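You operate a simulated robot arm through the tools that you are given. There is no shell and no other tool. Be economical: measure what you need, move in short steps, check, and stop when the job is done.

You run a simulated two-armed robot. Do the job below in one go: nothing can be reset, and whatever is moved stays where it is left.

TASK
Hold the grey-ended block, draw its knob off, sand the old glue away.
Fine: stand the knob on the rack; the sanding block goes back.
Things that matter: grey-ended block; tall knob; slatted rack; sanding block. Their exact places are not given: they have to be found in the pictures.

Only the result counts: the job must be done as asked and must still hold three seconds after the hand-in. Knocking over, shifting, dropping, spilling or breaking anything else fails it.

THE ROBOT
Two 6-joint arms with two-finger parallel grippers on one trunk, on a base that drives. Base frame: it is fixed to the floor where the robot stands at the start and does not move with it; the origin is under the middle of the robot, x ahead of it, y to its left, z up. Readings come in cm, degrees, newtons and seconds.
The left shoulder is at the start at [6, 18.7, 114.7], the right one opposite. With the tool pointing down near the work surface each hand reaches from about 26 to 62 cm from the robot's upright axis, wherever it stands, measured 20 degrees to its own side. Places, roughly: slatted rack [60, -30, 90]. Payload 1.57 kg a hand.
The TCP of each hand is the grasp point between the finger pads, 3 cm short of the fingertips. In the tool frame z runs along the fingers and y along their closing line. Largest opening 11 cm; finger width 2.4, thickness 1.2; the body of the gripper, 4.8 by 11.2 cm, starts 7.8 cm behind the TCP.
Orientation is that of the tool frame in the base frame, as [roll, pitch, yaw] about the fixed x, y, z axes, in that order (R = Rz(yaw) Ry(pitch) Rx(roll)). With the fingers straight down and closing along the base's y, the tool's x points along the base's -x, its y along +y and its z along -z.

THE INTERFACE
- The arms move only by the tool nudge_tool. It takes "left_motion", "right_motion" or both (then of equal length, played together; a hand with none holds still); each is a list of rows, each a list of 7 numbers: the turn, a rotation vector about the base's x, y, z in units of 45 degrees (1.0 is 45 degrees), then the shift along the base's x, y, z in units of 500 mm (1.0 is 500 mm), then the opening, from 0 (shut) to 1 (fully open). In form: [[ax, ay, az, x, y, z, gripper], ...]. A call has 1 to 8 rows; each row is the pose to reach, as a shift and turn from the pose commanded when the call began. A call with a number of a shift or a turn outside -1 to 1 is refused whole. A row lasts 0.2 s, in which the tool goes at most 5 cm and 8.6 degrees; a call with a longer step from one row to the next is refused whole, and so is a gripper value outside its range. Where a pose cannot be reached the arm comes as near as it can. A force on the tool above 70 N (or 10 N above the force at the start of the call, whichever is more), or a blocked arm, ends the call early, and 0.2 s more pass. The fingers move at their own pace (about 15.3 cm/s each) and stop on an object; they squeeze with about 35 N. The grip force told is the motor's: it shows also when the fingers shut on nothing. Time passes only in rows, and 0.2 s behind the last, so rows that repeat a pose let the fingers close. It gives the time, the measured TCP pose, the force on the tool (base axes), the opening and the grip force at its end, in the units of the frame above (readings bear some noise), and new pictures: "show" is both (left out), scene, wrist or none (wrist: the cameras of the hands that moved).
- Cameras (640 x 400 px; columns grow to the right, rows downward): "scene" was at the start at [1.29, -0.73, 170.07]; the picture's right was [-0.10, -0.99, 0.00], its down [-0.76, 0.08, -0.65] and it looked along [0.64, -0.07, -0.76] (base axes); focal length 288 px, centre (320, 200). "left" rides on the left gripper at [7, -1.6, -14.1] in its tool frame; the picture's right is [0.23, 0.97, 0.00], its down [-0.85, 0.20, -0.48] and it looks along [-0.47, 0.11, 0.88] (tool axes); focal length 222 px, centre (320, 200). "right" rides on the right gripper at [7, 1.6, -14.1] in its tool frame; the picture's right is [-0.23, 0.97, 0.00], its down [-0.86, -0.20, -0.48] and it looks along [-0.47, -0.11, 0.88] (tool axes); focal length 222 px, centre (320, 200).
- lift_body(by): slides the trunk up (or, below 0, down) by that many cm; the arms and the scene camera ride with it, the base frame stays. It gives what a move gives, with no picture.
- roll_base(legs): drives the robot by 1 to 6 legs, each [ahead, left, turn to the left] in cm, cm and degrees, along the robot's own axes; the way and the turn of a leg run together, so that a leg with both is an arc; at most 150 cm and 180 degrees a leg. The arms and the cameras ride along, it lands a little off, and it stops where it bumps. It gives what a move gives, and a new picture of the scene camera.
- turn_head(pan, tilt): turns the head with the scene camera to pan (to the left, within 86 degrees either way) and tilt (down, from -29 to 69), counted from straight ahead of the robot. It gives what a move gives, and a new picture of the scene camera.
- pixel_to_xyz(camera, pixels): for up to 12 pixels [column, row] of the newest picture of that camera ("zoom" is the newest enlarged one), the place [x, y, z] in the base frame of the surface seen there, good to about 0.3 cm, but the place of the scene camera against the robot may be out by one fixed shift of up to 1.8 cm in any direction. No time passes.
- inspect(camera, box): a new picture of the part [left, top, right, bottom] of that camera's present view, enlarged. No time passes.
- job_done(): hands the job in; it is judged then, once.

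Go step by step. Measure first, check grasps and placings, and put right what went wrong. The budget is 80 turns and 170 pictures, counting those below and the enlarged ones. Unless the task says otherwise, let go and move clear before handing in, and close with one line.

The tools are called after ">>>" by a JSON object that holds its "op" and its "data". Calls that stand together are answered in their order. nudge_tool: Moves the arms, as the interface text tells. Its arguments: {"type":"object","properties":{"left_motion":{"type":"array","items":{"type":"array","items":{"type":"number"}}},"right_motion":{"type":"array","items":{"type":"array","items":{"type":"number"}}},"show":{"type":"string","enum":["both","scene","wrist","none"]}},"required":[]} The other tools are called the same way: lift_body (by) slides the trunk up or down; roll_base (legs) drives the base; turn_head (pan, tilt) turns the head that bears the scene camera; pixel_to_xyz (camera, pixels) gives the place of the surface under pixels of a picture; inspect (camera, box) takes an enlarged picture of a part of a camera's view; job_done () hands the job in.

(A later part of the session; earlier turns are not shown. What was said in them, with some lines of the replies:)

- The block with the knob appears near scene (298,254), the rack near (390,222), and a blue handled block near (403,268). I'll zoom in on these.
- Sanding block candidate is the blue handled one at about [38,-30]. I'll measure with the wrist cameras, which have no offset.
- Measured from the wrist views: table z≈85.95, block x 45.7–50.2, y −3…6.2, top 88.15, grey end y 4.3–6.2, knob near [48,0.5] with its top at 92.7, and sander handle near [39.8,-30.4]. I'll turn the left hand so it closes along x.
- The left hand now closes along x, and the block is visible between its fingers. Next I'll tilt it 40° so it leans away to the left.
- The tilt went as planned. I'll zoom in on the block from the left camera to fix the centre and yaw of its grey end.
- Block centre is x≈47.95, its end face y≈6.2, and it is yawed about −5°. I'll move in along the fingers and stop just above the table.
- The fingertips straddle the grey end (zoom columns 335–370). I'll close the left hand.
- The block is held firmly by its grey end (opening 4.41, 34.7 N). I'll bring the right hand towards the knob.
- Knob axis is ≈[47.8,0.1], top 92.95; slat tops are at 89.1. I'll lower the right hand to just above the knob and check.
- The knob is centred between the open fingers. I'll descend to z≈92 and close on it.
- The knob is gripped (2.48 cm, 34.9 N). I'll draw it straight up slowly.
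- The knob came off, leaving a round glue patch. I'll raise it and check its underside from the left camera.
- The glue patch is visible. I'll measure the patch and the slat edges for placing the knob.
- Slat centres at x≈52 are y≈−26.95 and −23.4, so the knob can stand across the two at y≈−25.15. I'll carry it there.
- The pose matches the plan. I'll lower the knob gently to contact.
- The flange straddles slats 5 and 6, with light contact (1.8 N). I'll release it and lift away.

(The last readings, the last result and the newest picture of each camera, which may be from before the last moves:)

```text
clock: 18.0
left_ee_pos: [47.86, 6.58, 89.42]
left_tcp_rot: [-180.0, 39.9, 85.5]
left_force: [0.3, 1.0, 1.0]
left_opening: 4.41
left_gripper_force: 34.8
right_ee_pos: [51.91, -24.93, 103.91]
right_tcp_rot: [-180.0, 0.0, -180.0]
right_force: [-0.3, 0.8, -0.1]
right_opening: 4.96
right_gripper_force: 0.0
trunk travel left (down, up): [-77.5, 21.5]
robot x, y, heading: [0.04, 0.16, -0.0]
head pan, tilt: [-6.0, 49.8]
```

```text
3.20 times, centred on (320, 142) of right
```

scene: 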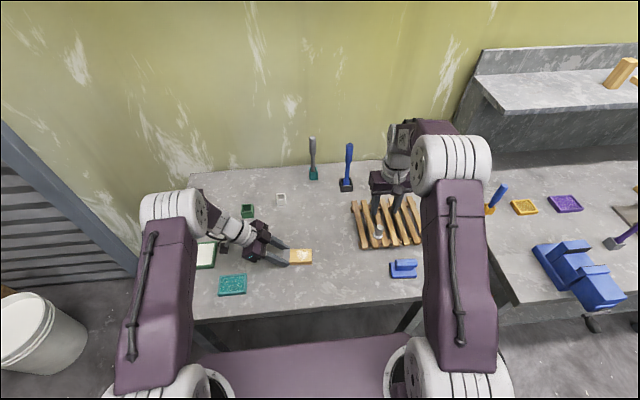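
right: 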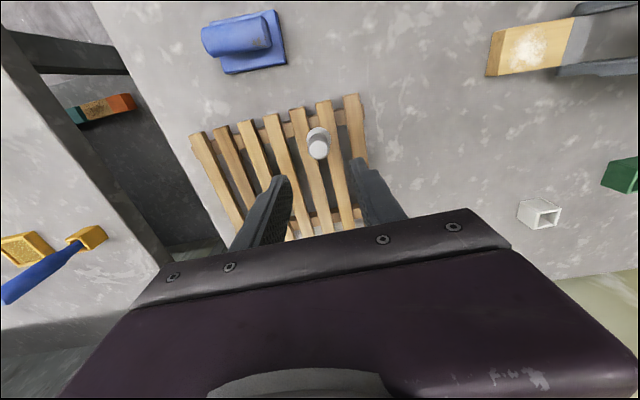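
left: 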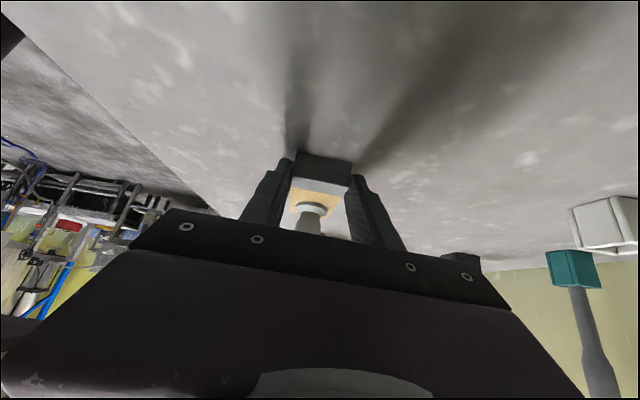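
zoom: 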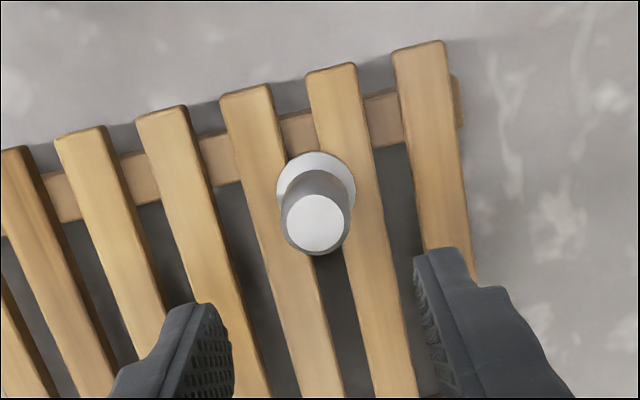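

The knob stands upright on the rack. Next I'll take the right hand over the sander and turn it 90° so it closes along x.

>>> {"op": "nudge_tool", "data": {"right_motion": [[0, 0, 0.1667, -0.04, -0.02, 0.01, 0.5], [0, 0, 0.3333, -0.08, -0.04, 0.02, 0.5], [0, 0, 0.5, -0.12, -0.06, 0.03, 0.5], [0, 0, 0.6667, -0.16, -0.08, 0.03, 0.5], [0, 0, 0.8333, -0.2, -0.1, 0.03, 0.5], [0, 0, 1.0, -0.242, -0.105, 0.03, 0.5]], "show": "none"}}

>>> {"op": "nudge_tool", "data": {"right_motion": [[0, 0, 0.1667, 0, 0, 0, 0.5], [0, 0, 0.3333, 0, 0, 0, 0.5], [0, 0, 0.5, 0, 0, 0, 0.5], [0, 0, 0.6667, 0, 0, 0, 0.5], [0, 0, 0.8333, 0, 0, 0, 0.5], [0, 0, 1.0, 0, 0, 0, 0.5]]}}

>>> {"op": "inspect", "data": {"camera": "right", "box": [240, 100, 400, 200]}}

```text
clock: 19.4
left_ee_pos: [47.82, 6.71, 89.53]
left_tcp_rot: [180.0, 40.0, 85.5]
left_force: [0.3, 1.3, 0.3]
left_opening: 4.43
left_gripper_force: 35.7
right_ee_pos: [39.91, -30.36, 105.54]
right_tcp_rot: [-180.0, 0.0, -135.0]
right_force: [-0.9, 0.3, -0.2]
right_opening: 5.48
right_gripper_force: 0.0
trunk travel left (down, up): [-77.5, 21.5]
robot x, y, heading: [0.27, -0.13, -0.0]
head pan, tilt: [-6.0, 49.8]
```

```text
clock: 20.8
left_ee_pos: [47.89, 6.58, 89.45]
left_tcp_rot: [179.9, 40.0, 85.5]
left_force: [-0.2, 0.9, -0.6]
left_opening: 4.4
left_gripper_force: 35.3
right_ee_pos: [39.87, -30.4, 105.34]
right_tcp_rot: [-180.0, 0.0, -89.9]
right_force: [0.2, 0.2, -0.8]
right_opening: 5.48
right_gripper_force: 0.0
trunk travel left (down, up): [-77.5, 21.5]
robot x, y, heading: [0.34, -0.19, 0.1]
head pan, tilt: [-6.0, 49.8]
```

scene: 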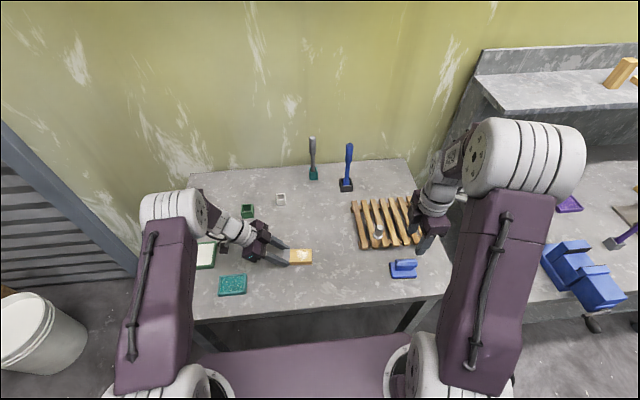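
right: 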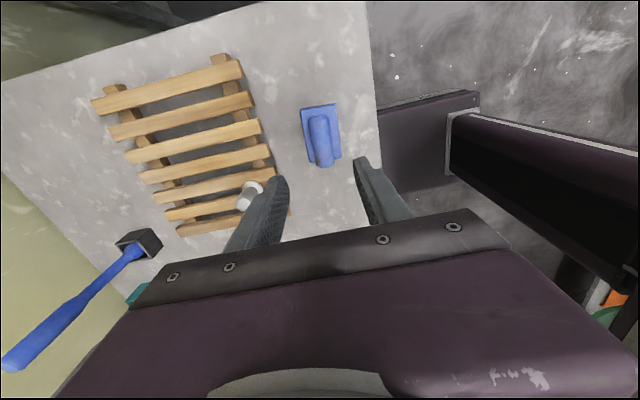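

```text
4.00 times, centred on (320, 150) of right
```

zoom: 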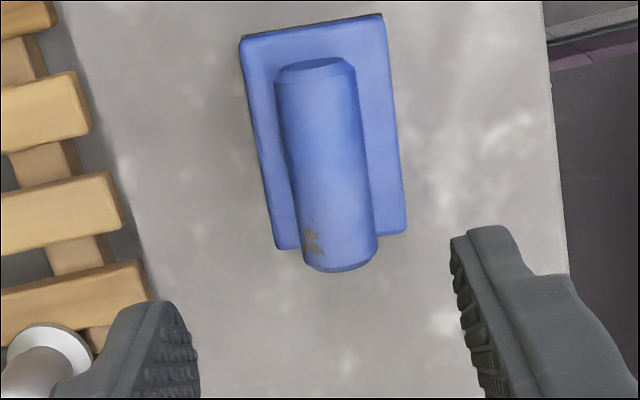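

>>> {"op": "pixel_to_xyz", "data": {"camera": "zoom", "pixels": [[246, 42], [380, 20], [404, 226], [282, 245], [282, 85], [350, 72], [318, 90], [340, 240], [300, 165], [368, 165], [335, 165], [210, 150]]}}

```text
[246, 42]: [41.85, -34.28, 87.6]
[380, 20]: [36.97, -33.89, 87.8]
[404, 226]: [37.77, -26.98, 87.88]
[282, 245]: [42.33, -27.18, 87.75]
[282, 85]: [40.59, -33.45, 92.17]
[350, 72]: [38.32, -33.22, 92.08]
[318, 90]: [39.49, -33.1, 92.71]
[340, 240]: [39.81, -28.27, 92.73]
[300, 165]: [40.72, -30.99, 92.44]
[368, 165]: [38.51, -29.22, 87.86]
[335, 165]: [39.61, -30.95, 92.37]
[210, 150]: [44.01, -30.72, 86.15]
```

Sander base centre is ≈[39.7,−30.6], yaw about −5°, handle axis x≈39.65, top 92.7. I'll go down onto the handle and close.

>>> {"op": "nudge_tool", "data": {"right_motion": [[0, 0, -0.05, -0.004, 0, -0.07, 0.5], [0, 0, -0.1, -0.004, 0, -0.14, 0.5], [0, 0, -0.1, -0.004, 0, -0.2, 0.5], [0, 0, -0.1, -0.004, 0, -0.25, 0.5], [0, 0, -0.1, -0.004, 0, -0.28, 0.5]]}}

>>> {"op": "inspect", "data": {"camera": "right", "box": [240, 100, 400, 200]}}

>>> {"op": "inspect", "data": {"camera": "scene", "box": [360, 220, 440, 290]}}

```text
clock: 22.0
left_ee_pos: [47.88, 6.49, 89.36]
left_tcp_rot: [-180.0, 40.0, 85.5]
left_force: [1.1, -0.2, -0.9]
left_opening: 4.4
left_gripper_force: 34.8
right_ee_pos: [39.72, -30.32, 91.34]
right_tcp_rot: [180.0, 0.0, -94.4]
right_force: [-0.3, -0.1, -0.3]
right_opening: 5.5
right_gripper_force: 0.0
trunk travel left (down, up): [-77.5, 21.5]
robot x, y, heading: [0.18, 0.02, 0.0]
head pan, tilt: [-6.0, 49.8]
```

scene: 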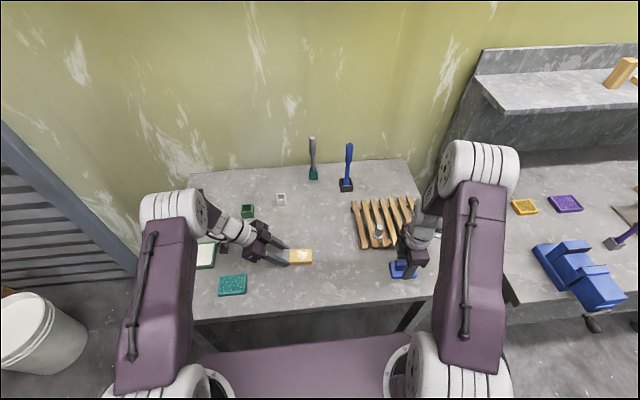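
right: 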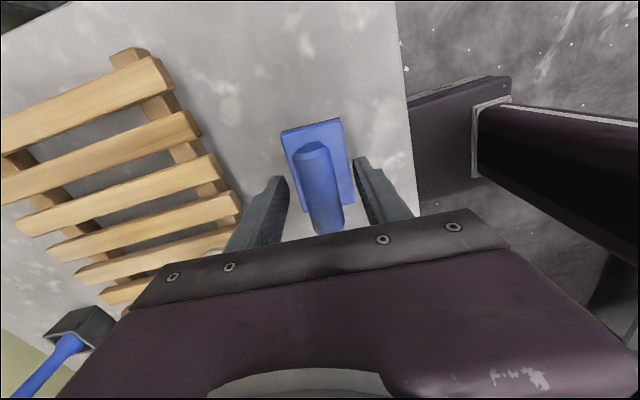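

```text
4.00 times, centred on (320, 150) of right
```

zoom: 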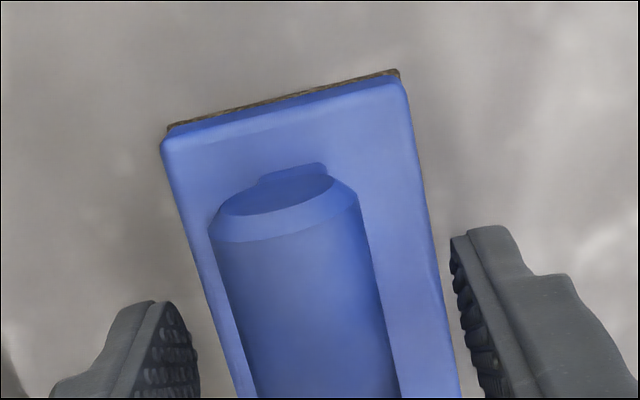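

```text
5.71 times, centred on (400, 255) of scene
```

zoom: 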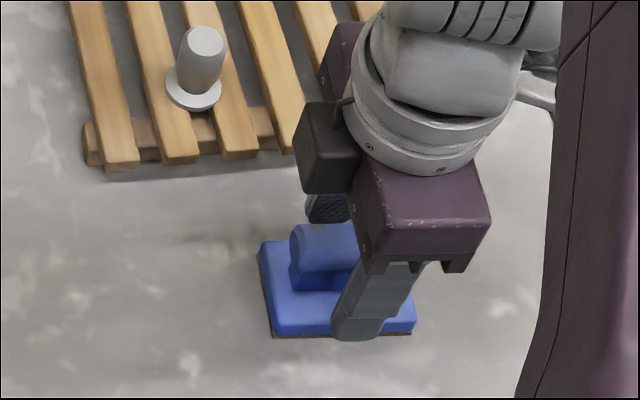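

The grit sheet shows under the blue block, so this is the sander, and the fingers straddle the handle. I'll close and lift slightly.

>>> {"op": "nudge_tool", "data": {"right_motion": [[0, 0, 0, 0, 0, 0, 0.3], [0, 0, 0, 0, 0, 0, 0.1], [0, 0, 0, 0, 0, 0, 0.1], [0, 0, 0, 0, 0, 0, 0.1]], "show": "none"}}

>>> {"op": "inspect", "data": {"camera": "scene", "box": [360, 220, 440, 290]}}

>>> {"op": "inspect", "data": {"camera": "right", "box": [240, 100, 400, 200]}}

```text
clock: 23.0
left_ee_pos: [47.87, 6.59, 89.46]
left_tcp_rot: [-180.0, 39.9, 85.5]
left_force: [0.6, -0.1, 0.4]
left_opening: 4.41
left_gripper_force: 34.9
right_ee_pos: [39.82, -30.34, 91.34]
right_tcp_rot: [-180.0, 0.0, -94.6]
right_force: [0.0, -1.1, 0.6]
right_opening: 2.43
right_gripper_force: 35.2
trunk travel left (down, up): [-77.5, 21.5]
robot x, y, heading: [0.3, 0.18, -0.1]
head pan, tilt: [-6.0, 49.8]
```

```text
5.71 times, centred on (400, 255) of scene
```

zoom: 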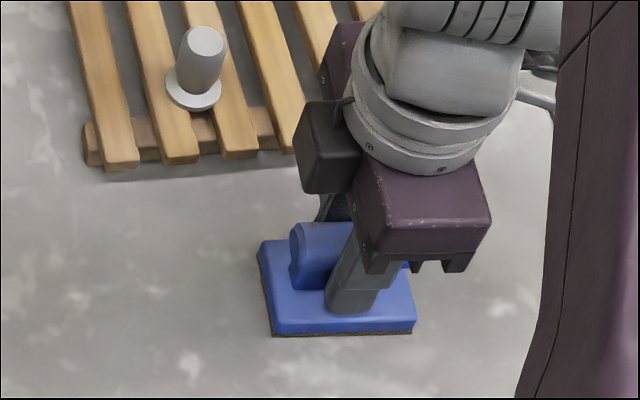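

```text
4.00 times, centred on (320, 150) of right
```

zoom: 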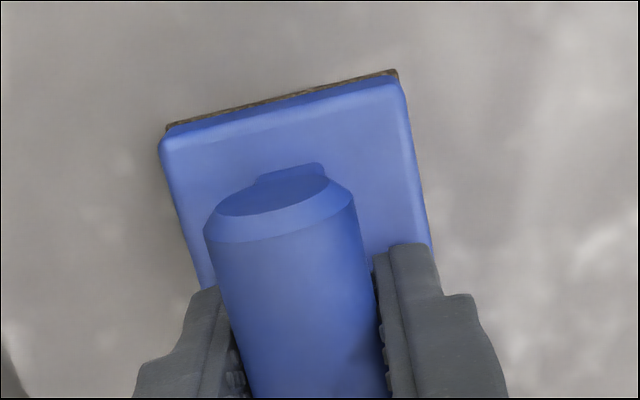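

The sander is gripped (2.43 cm, 35 N). I'll lift it and carry it to just short of the block.

>>> {"op": "nudge_tool", "data": {"right_motion": [[0, 0, 0, 0, 0, 0.06, 0.1], [0, 0, 0, 0, 0, 0.14, 0.1], [0, 0, 0, 0.02, 0.06, 0.2, 0.1], [0, 0, 0, 0.05, 0.15, 0.2, 0.1], [0, 0, 0, 0.08, 0.24, 0.2, 0.1], [0, 0, 0, 0.11, 0.33, 0.2, 0.1], [0, 0, 0, 0.14, 0.42, 0.2, 0.1], [0, 0, 0, 0.16, 0.5, 0.2, 0.1]]}}

>>> {"op": "inspect", "data": {"camera": "right", "box": [220, 60, 420, 185]}}

>>> {"op": "inspect", "data": {"camera": "left", "box": [220, 110, 420, 235]}}

```text
clock: 24.8
left_ee_pos: [47.98, 6.6, 89.45]
left_tcp_rot: [-180.0, 40.1, 85.5]
left_force: [-0.4, 0.7, 1.7]
left_opening: 4.41
left_gripper_force: 35.4
right_ee_pos: [47.63, -5.34, 101.42]
right_tcp_rot: [-180.0, -0.1, -94.5]
right_force: [-0.5, 0.1, -0.8]
right_opening: 2.44
right_gripper_force: 34.9
trunk travel left (down, up): [-77.5, 21.5]
robot x, y, heading: [-0.09, -0.2, -0.2]
head pan, tilt: [-6.0, 49.8]
```

scene: 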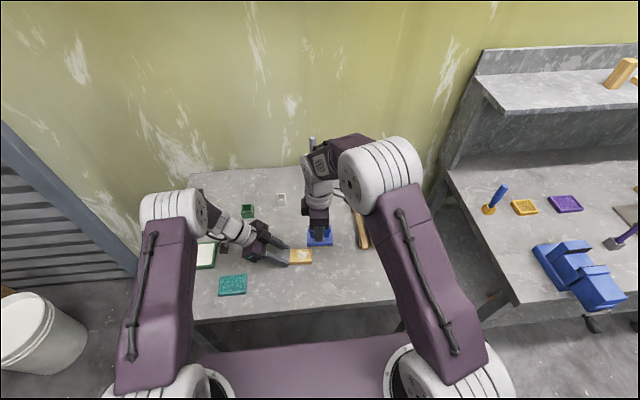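
right: 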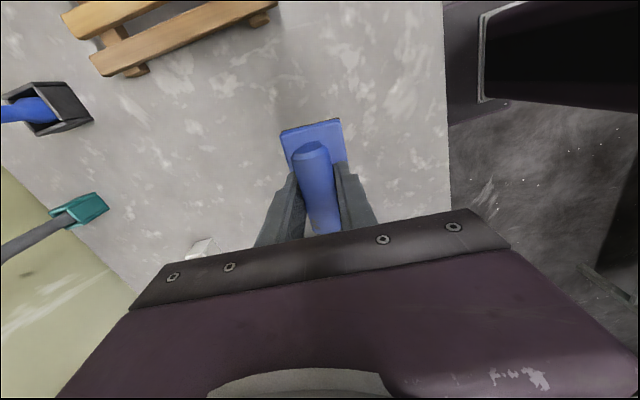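

```text
3.20 times, centred on (320, 122) of right
```

zoom: 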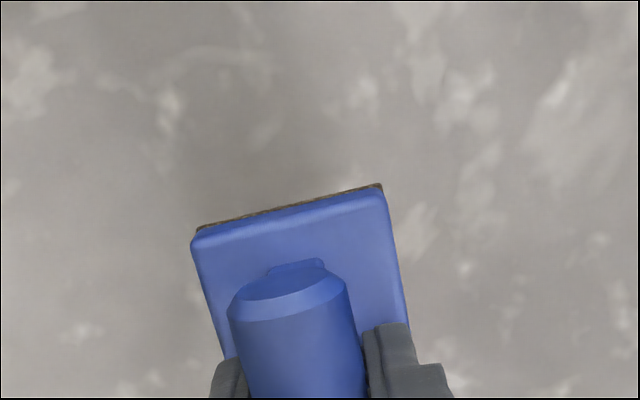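

```text
3.20 times, centred on (320, 172) of left
```

zoom: 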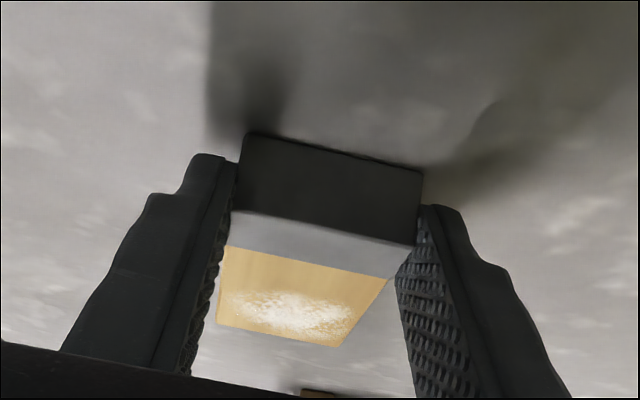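

The sander hangs level. I'll move over the patch and come down to just above the wood.

>>> {"op": "nudge_tool", "data": {"right_motion": [[0, 0, 0, 0, 0.05, -0.02, 0.1], [0, 0, 0, 0, 0.088, -0.06, 0.1], [0, 0, 0, 0, 0.088, -0.11, 0.1], [0, 0, 0, 0, 0.088, -0.14, 0.1], [0, 0, 0, 0, 0.088, -0.15, 0.1]]}}

>>> {"op": "inspect", "data": {"camera": "left", "box": [220, 110, 420, 235]}}

>>> {"op": "inspect", "data": {"camera": "scene", "box": [260, 215, 350, 275]}}

```text
clock: 26.0
left_ee_pos: [47.94, 6.62, 89.39]
left_tcp_rot: [180.0, 40.0, 85.5]
left_force: [0.7, 0.6, 0.3]
left_opening: 4.37
left_gripper_force: 35.0
right_ee_pos: [47.67, -1.01, 93.84]
right_tcp_rot: [179.9, 0.0, -94.5]
right_force: [0.1, 0.7, -1.9]
right_opening: 2.45
right_gripper_force: 35.2
trunk travel left (down, up): [-77.5, 21.5]
robot x, y, heading: [-0.42, -0.01, -0.1]
head pan, tilt: [-6.0, 49.8]
```

scene: 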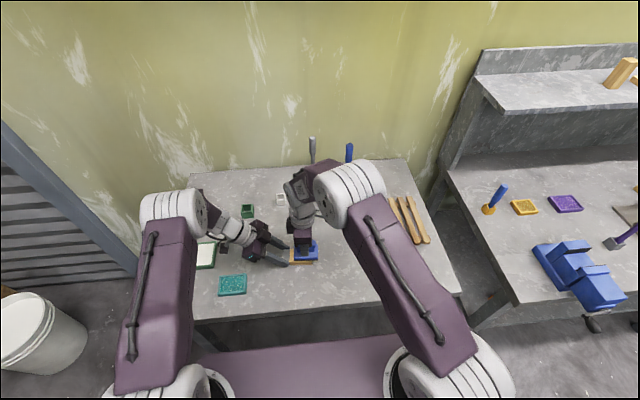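
right: 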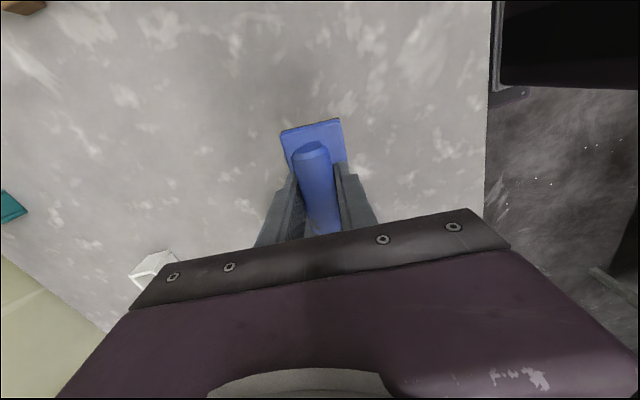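

```text
3.20 times, centred on (320, 172) of left
```

zoom: 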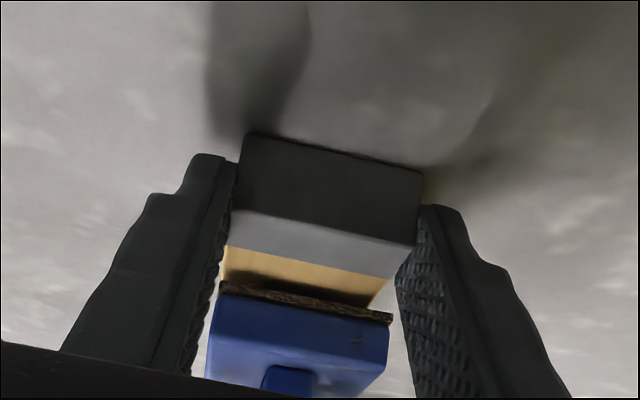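

```text
6.67 times, centred on (305, 245) of scene
```

zoom: 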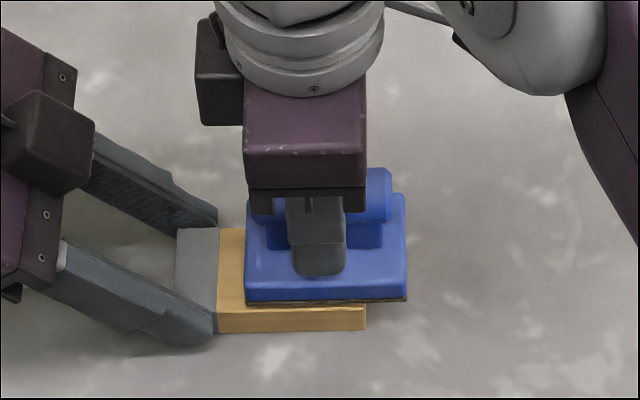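

There is a small gap left. I'll lower in 1 mm steps to find contact.

>>> {"op": "nudge_tool", "data": {"right_motion": [[0, 0, 0, 0, 0, -0.003, 0.1], [0, 0, 0, 0, 0, -0.005, 0.1], [0, 0, 0, 0, 0, -0.007, 0.1], [0, 0, 0, 0, 0, -0.009, 0.1]], "show": "none"}}

>>> {"op": "inspect", "data": {"camera": "left", "box": [220, 110, 420, 235]}}

```text
clock: 27.0
left_ee_pos: [47.89, 6.62, 89.33]
left_tcp_rot: [179.9, 39.9, 85.5]
left_force: [2.5, 0.3, -0.2]
left_opening: 4.4
left_gripper_force: 35.5
right_ee_pos: [47.7, -1.06, 93.46]
right_tcp_rot: [-180.0, 0.1, -94.4]
right_force: [-1.0, -0.7, 1.5]
right_opening: 2.48
right_gripper_force: 35.1
trunk travel left (down, up): [-77.5, 21.5]
robot x, y, heading: [0.34, 0.15, -0.2]
head pan, tilt: [-6.0, 49.8]
```

```text
3.20 times, centred on (320, 172) of left
```

zoom: 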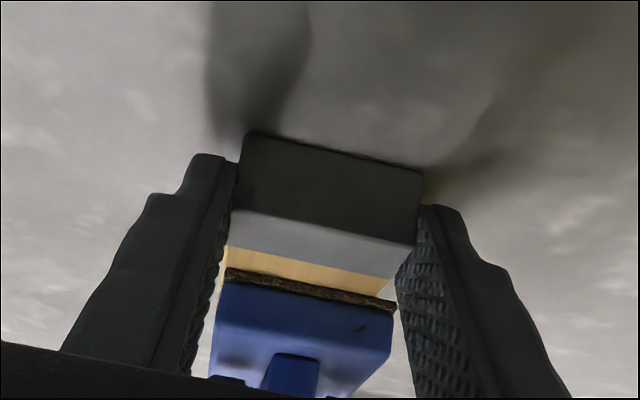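

Contact is just starting (about 1.5 N). I'll press a little further.

>>> {"op": "nudge_tool", "data": {"right_motion": [[0, 0, 0, 0, 0, -0.002, 0.1], [0, 0, 0, 0, 0, -0.004, 0.1], [0, 0, 0, 0, 0, -0.004, 0.1]], "show": "none"}}

```text
clock: 27.8
left_ee_pos: [47.86, 6.54, 89.43]
left_tcp_rot: [179.9, 39.8, 85.5]
left_force: [10.9, 0.9, -19.9]
left_opening: 4.4
left_gripper_force: 34.4
right_ee_pos: [47.76, -1.03, 93.44]
right_tcp_rot: [-179.7, 0.1, -94.5]
right_force: [-8.4, -3.4, 35.2]
right_opening: 2.44
right_gripper_force: 35.4
trunk travel left (down, up): [-77.5, 21.5]
robot x, y, heading: [-0.16, 0.03, 0.0]
head pan, tilt: [-6.0, 49.8]
```

35 N is a bit firm, so I'll back off 1 mm and start sanding strokes.

>>> {"op": "nudge_tool", "data": {"right_motion": [[0, 0, 0, 0, 0, 0.002, 0.1], [0, 0, 0, 0, 0.014, 0.002, 0.1], [0, 0, 0, 0, -0.01, 0.002, 0.1], [0, 0, 0, 0, -0.03, 0.002, 0.1], [0, 0, 0, 0, -0.01, 0.002, 0.1], [0, 0, 0, 0, 0.014, 0.002, 0.1], [0, 0, 0, 0, -0.01, 0.002, 0.1], [0, 0, 0, 0, -0.03, 0.002, 0.1]], "show": "none"}}

>>> {"op": "inspect", "data": {"camera": "left", "box": [220, 110, 420, 235]}}

```text
clock: 29.6
left_ee_pos: [47.86, 6.6, 89.36]
left_tcp_rot: [180.0, 40.1, 85.4]
left_force: [0.4, -15.9, -9.6]
left_opening: 4.4
left_gripper_force: 35.2
right_ee_pos: [47.65, -2.35, 93.4]
right_tcp_rot: [-179.8, 0.2, -94.5]
right_force: [0.4, 15.3, 18.9]
right_opening: 2.44
right_gripper_force: 35.0
trunk travel left (down, up): [-77.5, 21.5]
robot x, y, heading: [-0.03, -0.03, 0.0]
head pan, tilt: [-6.0, 49.8]
```

```text
3.20 times, centred on (320, 172) of left
```

zoom: 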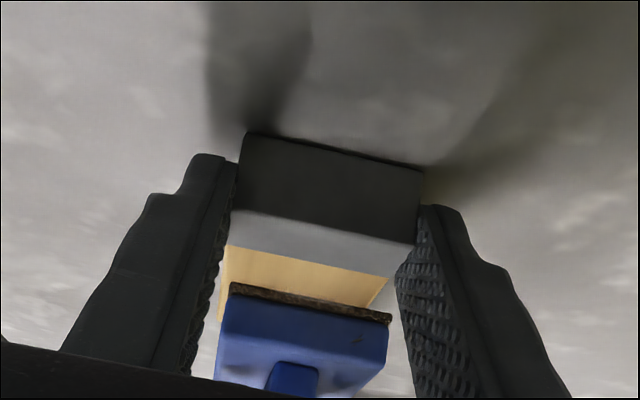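

That gives 19 N normal with friction, and the block is steady. I'll do more strokes, including sideways ones.

>>> {"op": "nudge_tool", "data": {"right_motion": [[0, 0, 0, 0.012, 0.02, 0, 0.1], [0, 0, 0, 0.012, 0.042, 0, 0.1], [0, 0, 0, 0.012, 0.02, 0, 0.1], [0, 0, 0, 0.0, 0.0, 0, 0.1], [0, 0, 0, -0.012, 0.02, 0, 0.1], [0, 0, 0, -0.012, 0.042, 0, 0.1], [0, 0, 0, -0.012, 0.02, 0, 0.1], [0, 0, 0, 0, 0.0, 0, 0.1]], "show": "none"}}

>>> {"op": "nudge_tool", "data": {"right_motion": [[0, 0, 0, 0, 0.022, 0, 0.1], [0, 0, 0, 0, 0.044, 0, 0.1], [0, 0, 0, 0, 0.022, 0, 0.1], [0, 0, 0, 0, 0.0, 0, 0.1], [0, 0, 0, 0, 0.022, 0, 0.1], [0, 0, 0, 0, 0.044, 0, 0.1], [0, 0, 0, 0, 0.022, 0, 0.1], [0, 0, 0, 0, 0.0, 0, 0.1]], "show": "none"}}

>>> {"op": "nudge_tool", "data": {"right_motion": [[0, 0, 0, 0, 0, 0.01, 0.1], [0, 0, 0, 0, 0, 0.05, 0.1], [0, 0, 0, 0, -0.02, 0.13, 0.1], [0, 0, 0, 0, -0.1, 0.16, 0.1], [0, 0, 0, 0, -0.18, 0.16, 0.1]], "show": "scene"}}

>>> {"op": "inspect", "data": {"camera": "left", "box": [220, 110, 420, 235]}}

>>> {"op": "inspect", "data": {"camera": "scene", "box": [260, 215, 350, 275]}}

```text
clock: 31.4
left_ee_pos: [47.84, 6.47, 89.46]
left_tcp_rot: [179.9, 40.0, 85.4]
left_force: [1.7, -15.4, -6.3]
left_opening: 4.39
left_gripper_force: 35.0
right_ee_pos: [47.33, -2.41, 93.35]
right_tcp_rot: [179.9, 0.1, -94.6]
right_force: [-5.2, 12.5, 19.2]
right_opening: 2.45
right_gripper_force: 34.9
trunk travel left (down, up): [-77.5, 21.5]
robot x, y, heading: [0.06, 0.23, 0.0]
head pan, tilt: [-6.0, 49.8]
```

```text
clock: 33.2
left_ee_pos: [47.85, 6.55, 89.48]
left_tcp_rot: [179.9, 40.1, 85.5]
left_force: [0.4, 0.9, 7.7]
left_opening: 4.4
left_gripper_force: 35.1
right_ee_pos: [47.64, -2.37, 93.3]
right_tcp_rot: [180.0, -0.1, -94.6]
right_force: [-0.5, 0.2, 0.3]
right_opening: 2.44
right_gripper_force: 35.1
trunk travel left (down, up): [-77.5, 21.5]
robot x, y, heading: [-0.15, -0.34, 0.0]
head pan, tilt: [-6.0, 49.8]
```

```text
clock: 34.4
left_ee_pos: [47.95, 6.51, 89.51]
left_tcp_rot: [179.9, 40.0, 85.6]
left_force: [-0.5, 0.2, 7.8]
left_opening: 4.37
left_gripper_force: 35.4
right_ee_pos: [47.37, -11.44, 101.47]
right_tcp_rot: [179.9, -0.1, -94.4]
right_force: [0.5, 0.3, -1.1]
right_opening: 2.42
right_gripper_force: 34.8
trunk travel left (down, up): [-77.5, 21.5]
robot x, y, heading: [0.15, 0.29, -0.2]
head pan, tilt: [-6.0, 49.8]
```

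scene: 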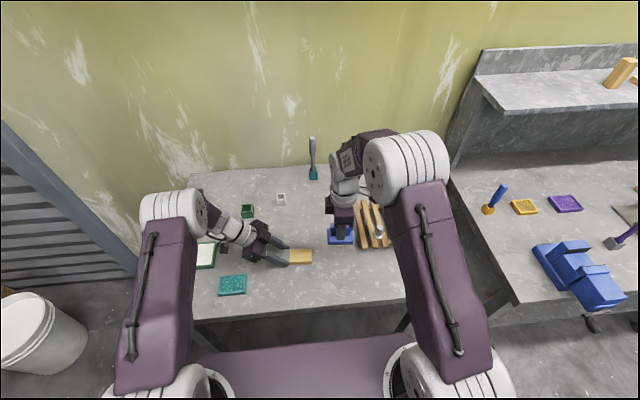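

```text
3.20 times, centred on (320, 172) of left
```

zoom: 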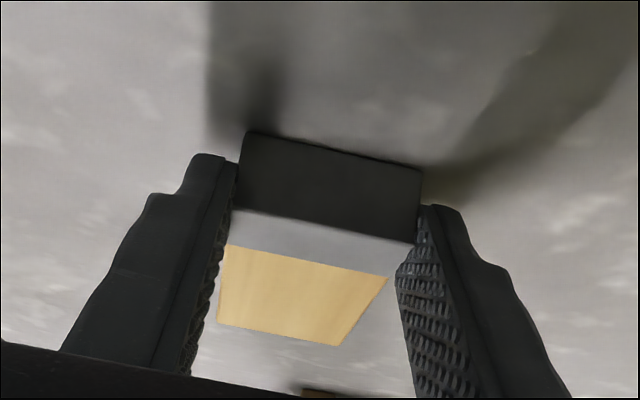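

```text
6.67 times, centred on (305, 245) of scene
```

zoom: 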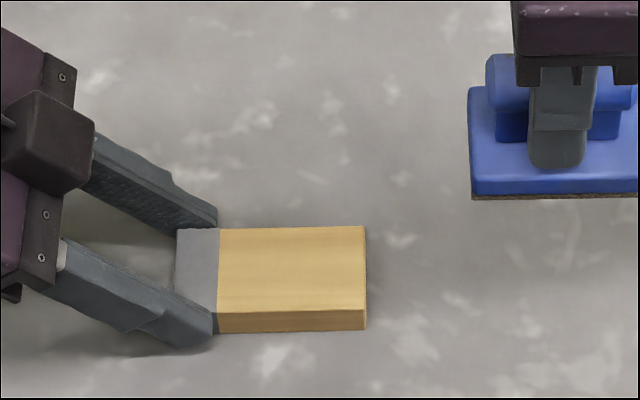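

The glue is gone and the wood is clean. I'll carry the sander back over its original spot.

>>> {"op": "nudge_tool", "data": {"right_motion": [[0, 0, 0, -0.03, -0.07, 0, 0.1], [0, 0, 0, -0.065, -0.15, 0, 0.1], [0, 0, 0, -0.1, -0.23, 0, 0.1], [0, 0, 0, -0.13, -0.31, 0, 0.1], [0, 0, 0, -0.16, -0.378, 0, 0.1], [0, 0, 0, -0.16, -0.378, -0.08, 0.1], [0, 0, 0, -0.16, -0.378, -0.15, 0.1], [0, 0, 0, -0.16, -0.378, -0.185, 0.1]], "show": "wrist"}}

>>> {"op": "inspect", "data": {"camera": "scene", "box": [360, 220, 440, 290]}}

```text
clock: 36.2
left_ee_pos: [47.81, 6.44, 89.35]
left_tcp_rot: [-180.0, 40.1, 85.5]
left_force: [-2.3, -0.5, 5.3]
left_opening: 4.38
left_gripper_force: 35.0
right_ee_pos: [39.49, -30.5, 92.11]
right_tcp_rot: [-179.8, -0.1, -94.5]
right_force: [-0.6, 0.2, -1.1]
right_opening: 2.46
right_gripper_force: 34.7
trunk travel left (down, up): [-77.5, 21.5]
robot x, y, heading: [0.53, -0.19, -0.2]
head pan, tilt: [-6.0, 49.8]
```

right: 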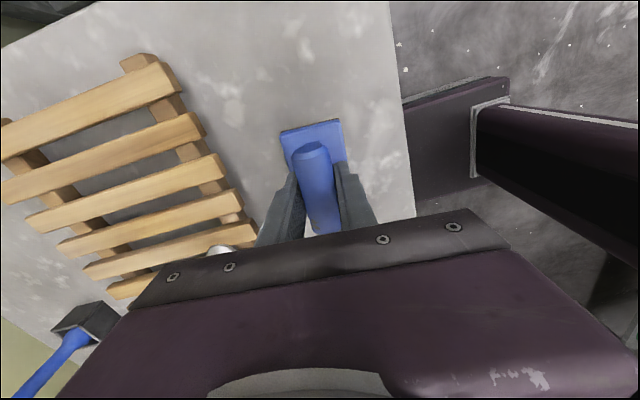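

```text
5.71 times, centred on (400, 255) of scene
```

zoom: 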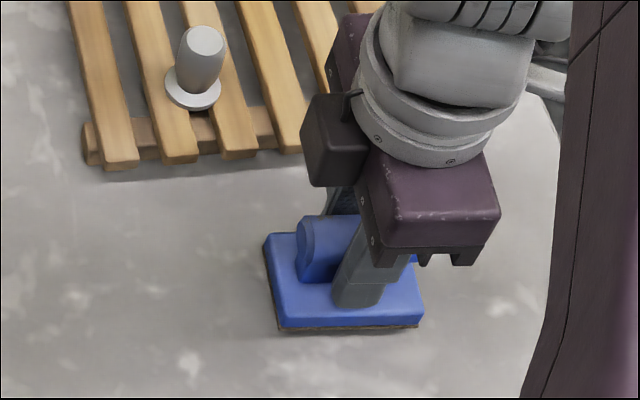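

I'll lower to contact, then compare with the earlier zoom (front corners at (272,337) and (412,332)).

>>> {"op": "nudge_tool", "data": {"right_motion": [[0, 0, 0, 0, 0, -0.006, 0.1], [0, 0, 0, 0, 0, -0.01, 0.1], [0, 0, 0, 0, 0, -0.013, 0.1], [0, 0, 0, 0, 0, -0.015, 0.1]], "show": "none"}}

>>> {"op": "inspect", "data": {"camera": "scene", "box": [360, 220, 440, 290]}}

```text
clock: 37.2
left_ee_pos: [47.9, 6.43, 89.38]
left_tcp_rot: [-179.9, 40.0, 85.6]
left_force: [-2.0, -0.9, 4.9]
left_opening: 4.4
left_gripper_force: 35.0
right_ee_pos: [39.65, -30.5, 91.38]
right_tcp_rot: [180.0, 0.0, -94.4]
right_force: [-0.9, 0.0, -0.5]
right_opening: 2.42
right_gripper_force: 35.2
trunk travel left (down, up): [-77.5, 21.5]
robot x, y, heading: [0.1, -0.09, -0.0]
head pan, tilt: [-6.0, 49.8]
```

```text
5.71 times, centred on (400, 255) of scene
```

zoom: 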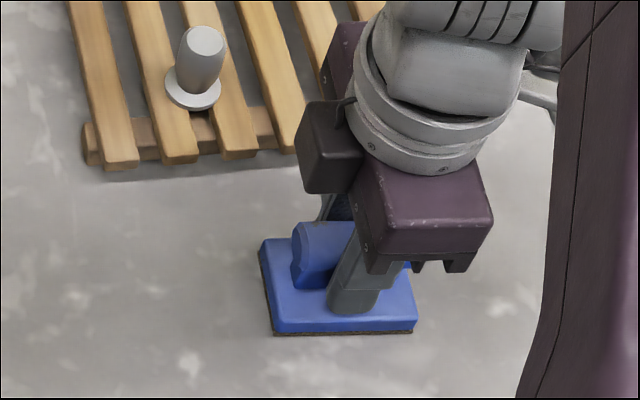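

It sits within about 2 zoom pixels of the original, still a hair above the table. I'll lower to touch, release, and lift.

>>> {"op": "nudge_tool", "data": {"right_motion": [[0, 0, 0, 0, 0, -0.002, 0.1], [0, 0, 0, 0, 0, -0.003, 0.1], [0, 0, 0, 0, 0, -0.003, 0.1]], "show": "none"}}

>>> {"op": "inspect", "data": {"camera": "scene", "box": [360, 220, 440, 290]}}

```text
clock: 38.0
left_ee_pos: [47.81, 6.59, 89.51]
left_tcp_rot: [-180.0, 40.1, 85.5]
left_force: [-1.0, -0.8, 3.9]
left_opening: 4.38
left_gripper_force: 35.3
right_ee_pos: [39.72, -30.46, 91.26]
right_tcp_rot: [180.0, -0.1, -94.5]
right_force: [0.0, 0.7, 0.6]
right_opening: 2.45
right_gripper_force: 34.4
trunk travel left (down, up): [-77.5, 21.5]
robot x, y, heading: [-0.27, -0.43, 0.1]
head pan, tilt: [-6.0, 49.8]
```

```text
5.71 times, centred on (400, 255) of scene
```

zoom: 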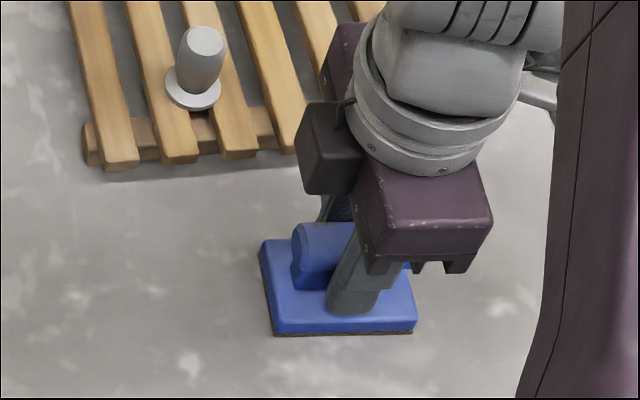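

The sander is back in place. I'll open both hands, lift the right straight up, and back the left out along its fingers.

>>> {"op": "nudge_tool", "data": {"right_motion": [[0, 0, 0, 0, 0, 0, 0.3], [0, 0, 0, 0, 0, 0, 0.5], [0, 0, 0, 0, 0, 0, 0.5], [0, 0, 0, 0, 0, 0.04, 0.5], [0, 0, 0, 0, 0, 0.1, 0.5], [0, 0, 0, 0, 0, 0.18, 0.5], [0, 0, 0, 0, 0, 0.26, 0.5], [0, 0, 0, 0, 0, 0.34, 0.5]], "left_motion": [[0, 0, 0, 0, 0, 0, 0.5], [0, 0, 0, 0, 0, 0, 0.7], [0, 0, 0, 0, 0, 0, 0.75], [0, 0, 0, 0, 0.02, 0.024, 0.75], [0, 0, 0, 0, 0.05, 0.061, 0.75], [0, 0, 0, 0, 0.09, 0.11, 0.75], [0, 0, 0, 0, 0.122, 0.149, 0.75], [0, 0, 0, 0, 0.122, 0.2, 0.75]]}}

>>> {"op": "inspect", "data": {"camera": "scene", "box": [260, 190, 440, 290]}}

>>> {"op": "pixel_to_xyz", "data": {"camera": "right", "pixels": [[320, 130], [320, 150]]}}

```text
clock: 39.8
left_ee_pos: [47.69, 12.62, 99.44]
left_tcp_rot: [180.0, 39.9, 85.4]
left_force: [0.7, 0.6, -0.3]
left_opening: 8.23
left_gripper_force: 0.1
right_ee_pos: [39.66, -30.38, 108.4]
right_tcp_rot: [180.0, 0.1, -94.4]
right_force: [-0.5, -0.1, 0.9]
right_opening: 5.5
right_gripper_force: 0.1
trunk travel left (down, up): [-77.5, 21.5]
robot x, y, heading: [0.08, 0.08, -0.1]
head pan, tilt: [-6.0, 49.8]
```

scene: 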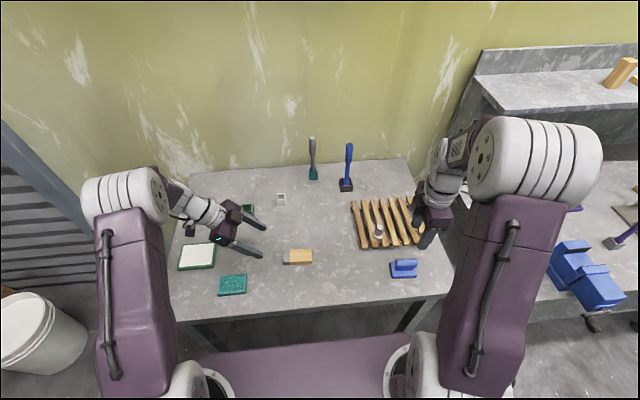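
right: 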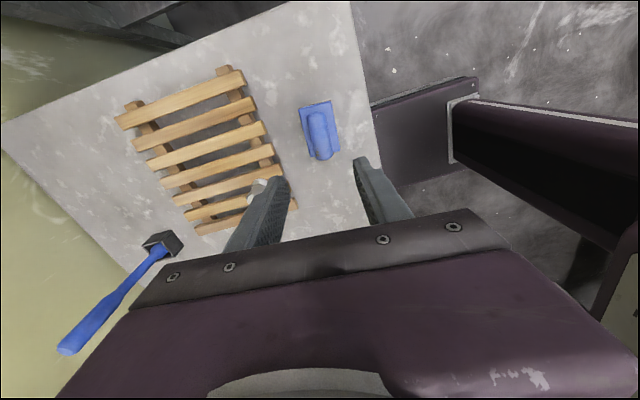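
left: 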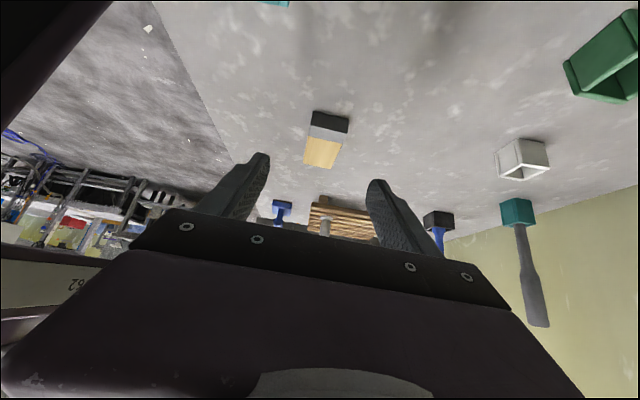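

```text
3.56 times, centred on (350, 240) of scene
```

zoom: 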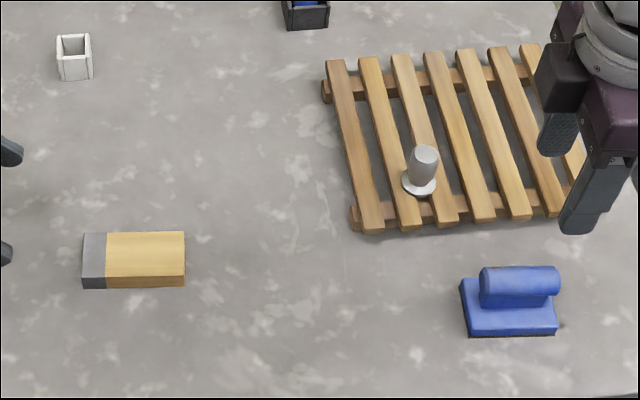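

```text
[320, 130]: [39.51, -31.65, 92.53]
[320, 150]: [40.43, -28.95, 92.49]
```

The wood is clean, the knob stands on the rack, the sander is back in place, and both hands are clear, so I'm handing in.

>>> {"op": "job_done", "data": {}}

```text
The job is handed in.
```

I held the block by its grey end, drew the knob off and stood it upright on the rack. I then sanded the old glue away and put the sanding block back in its place.
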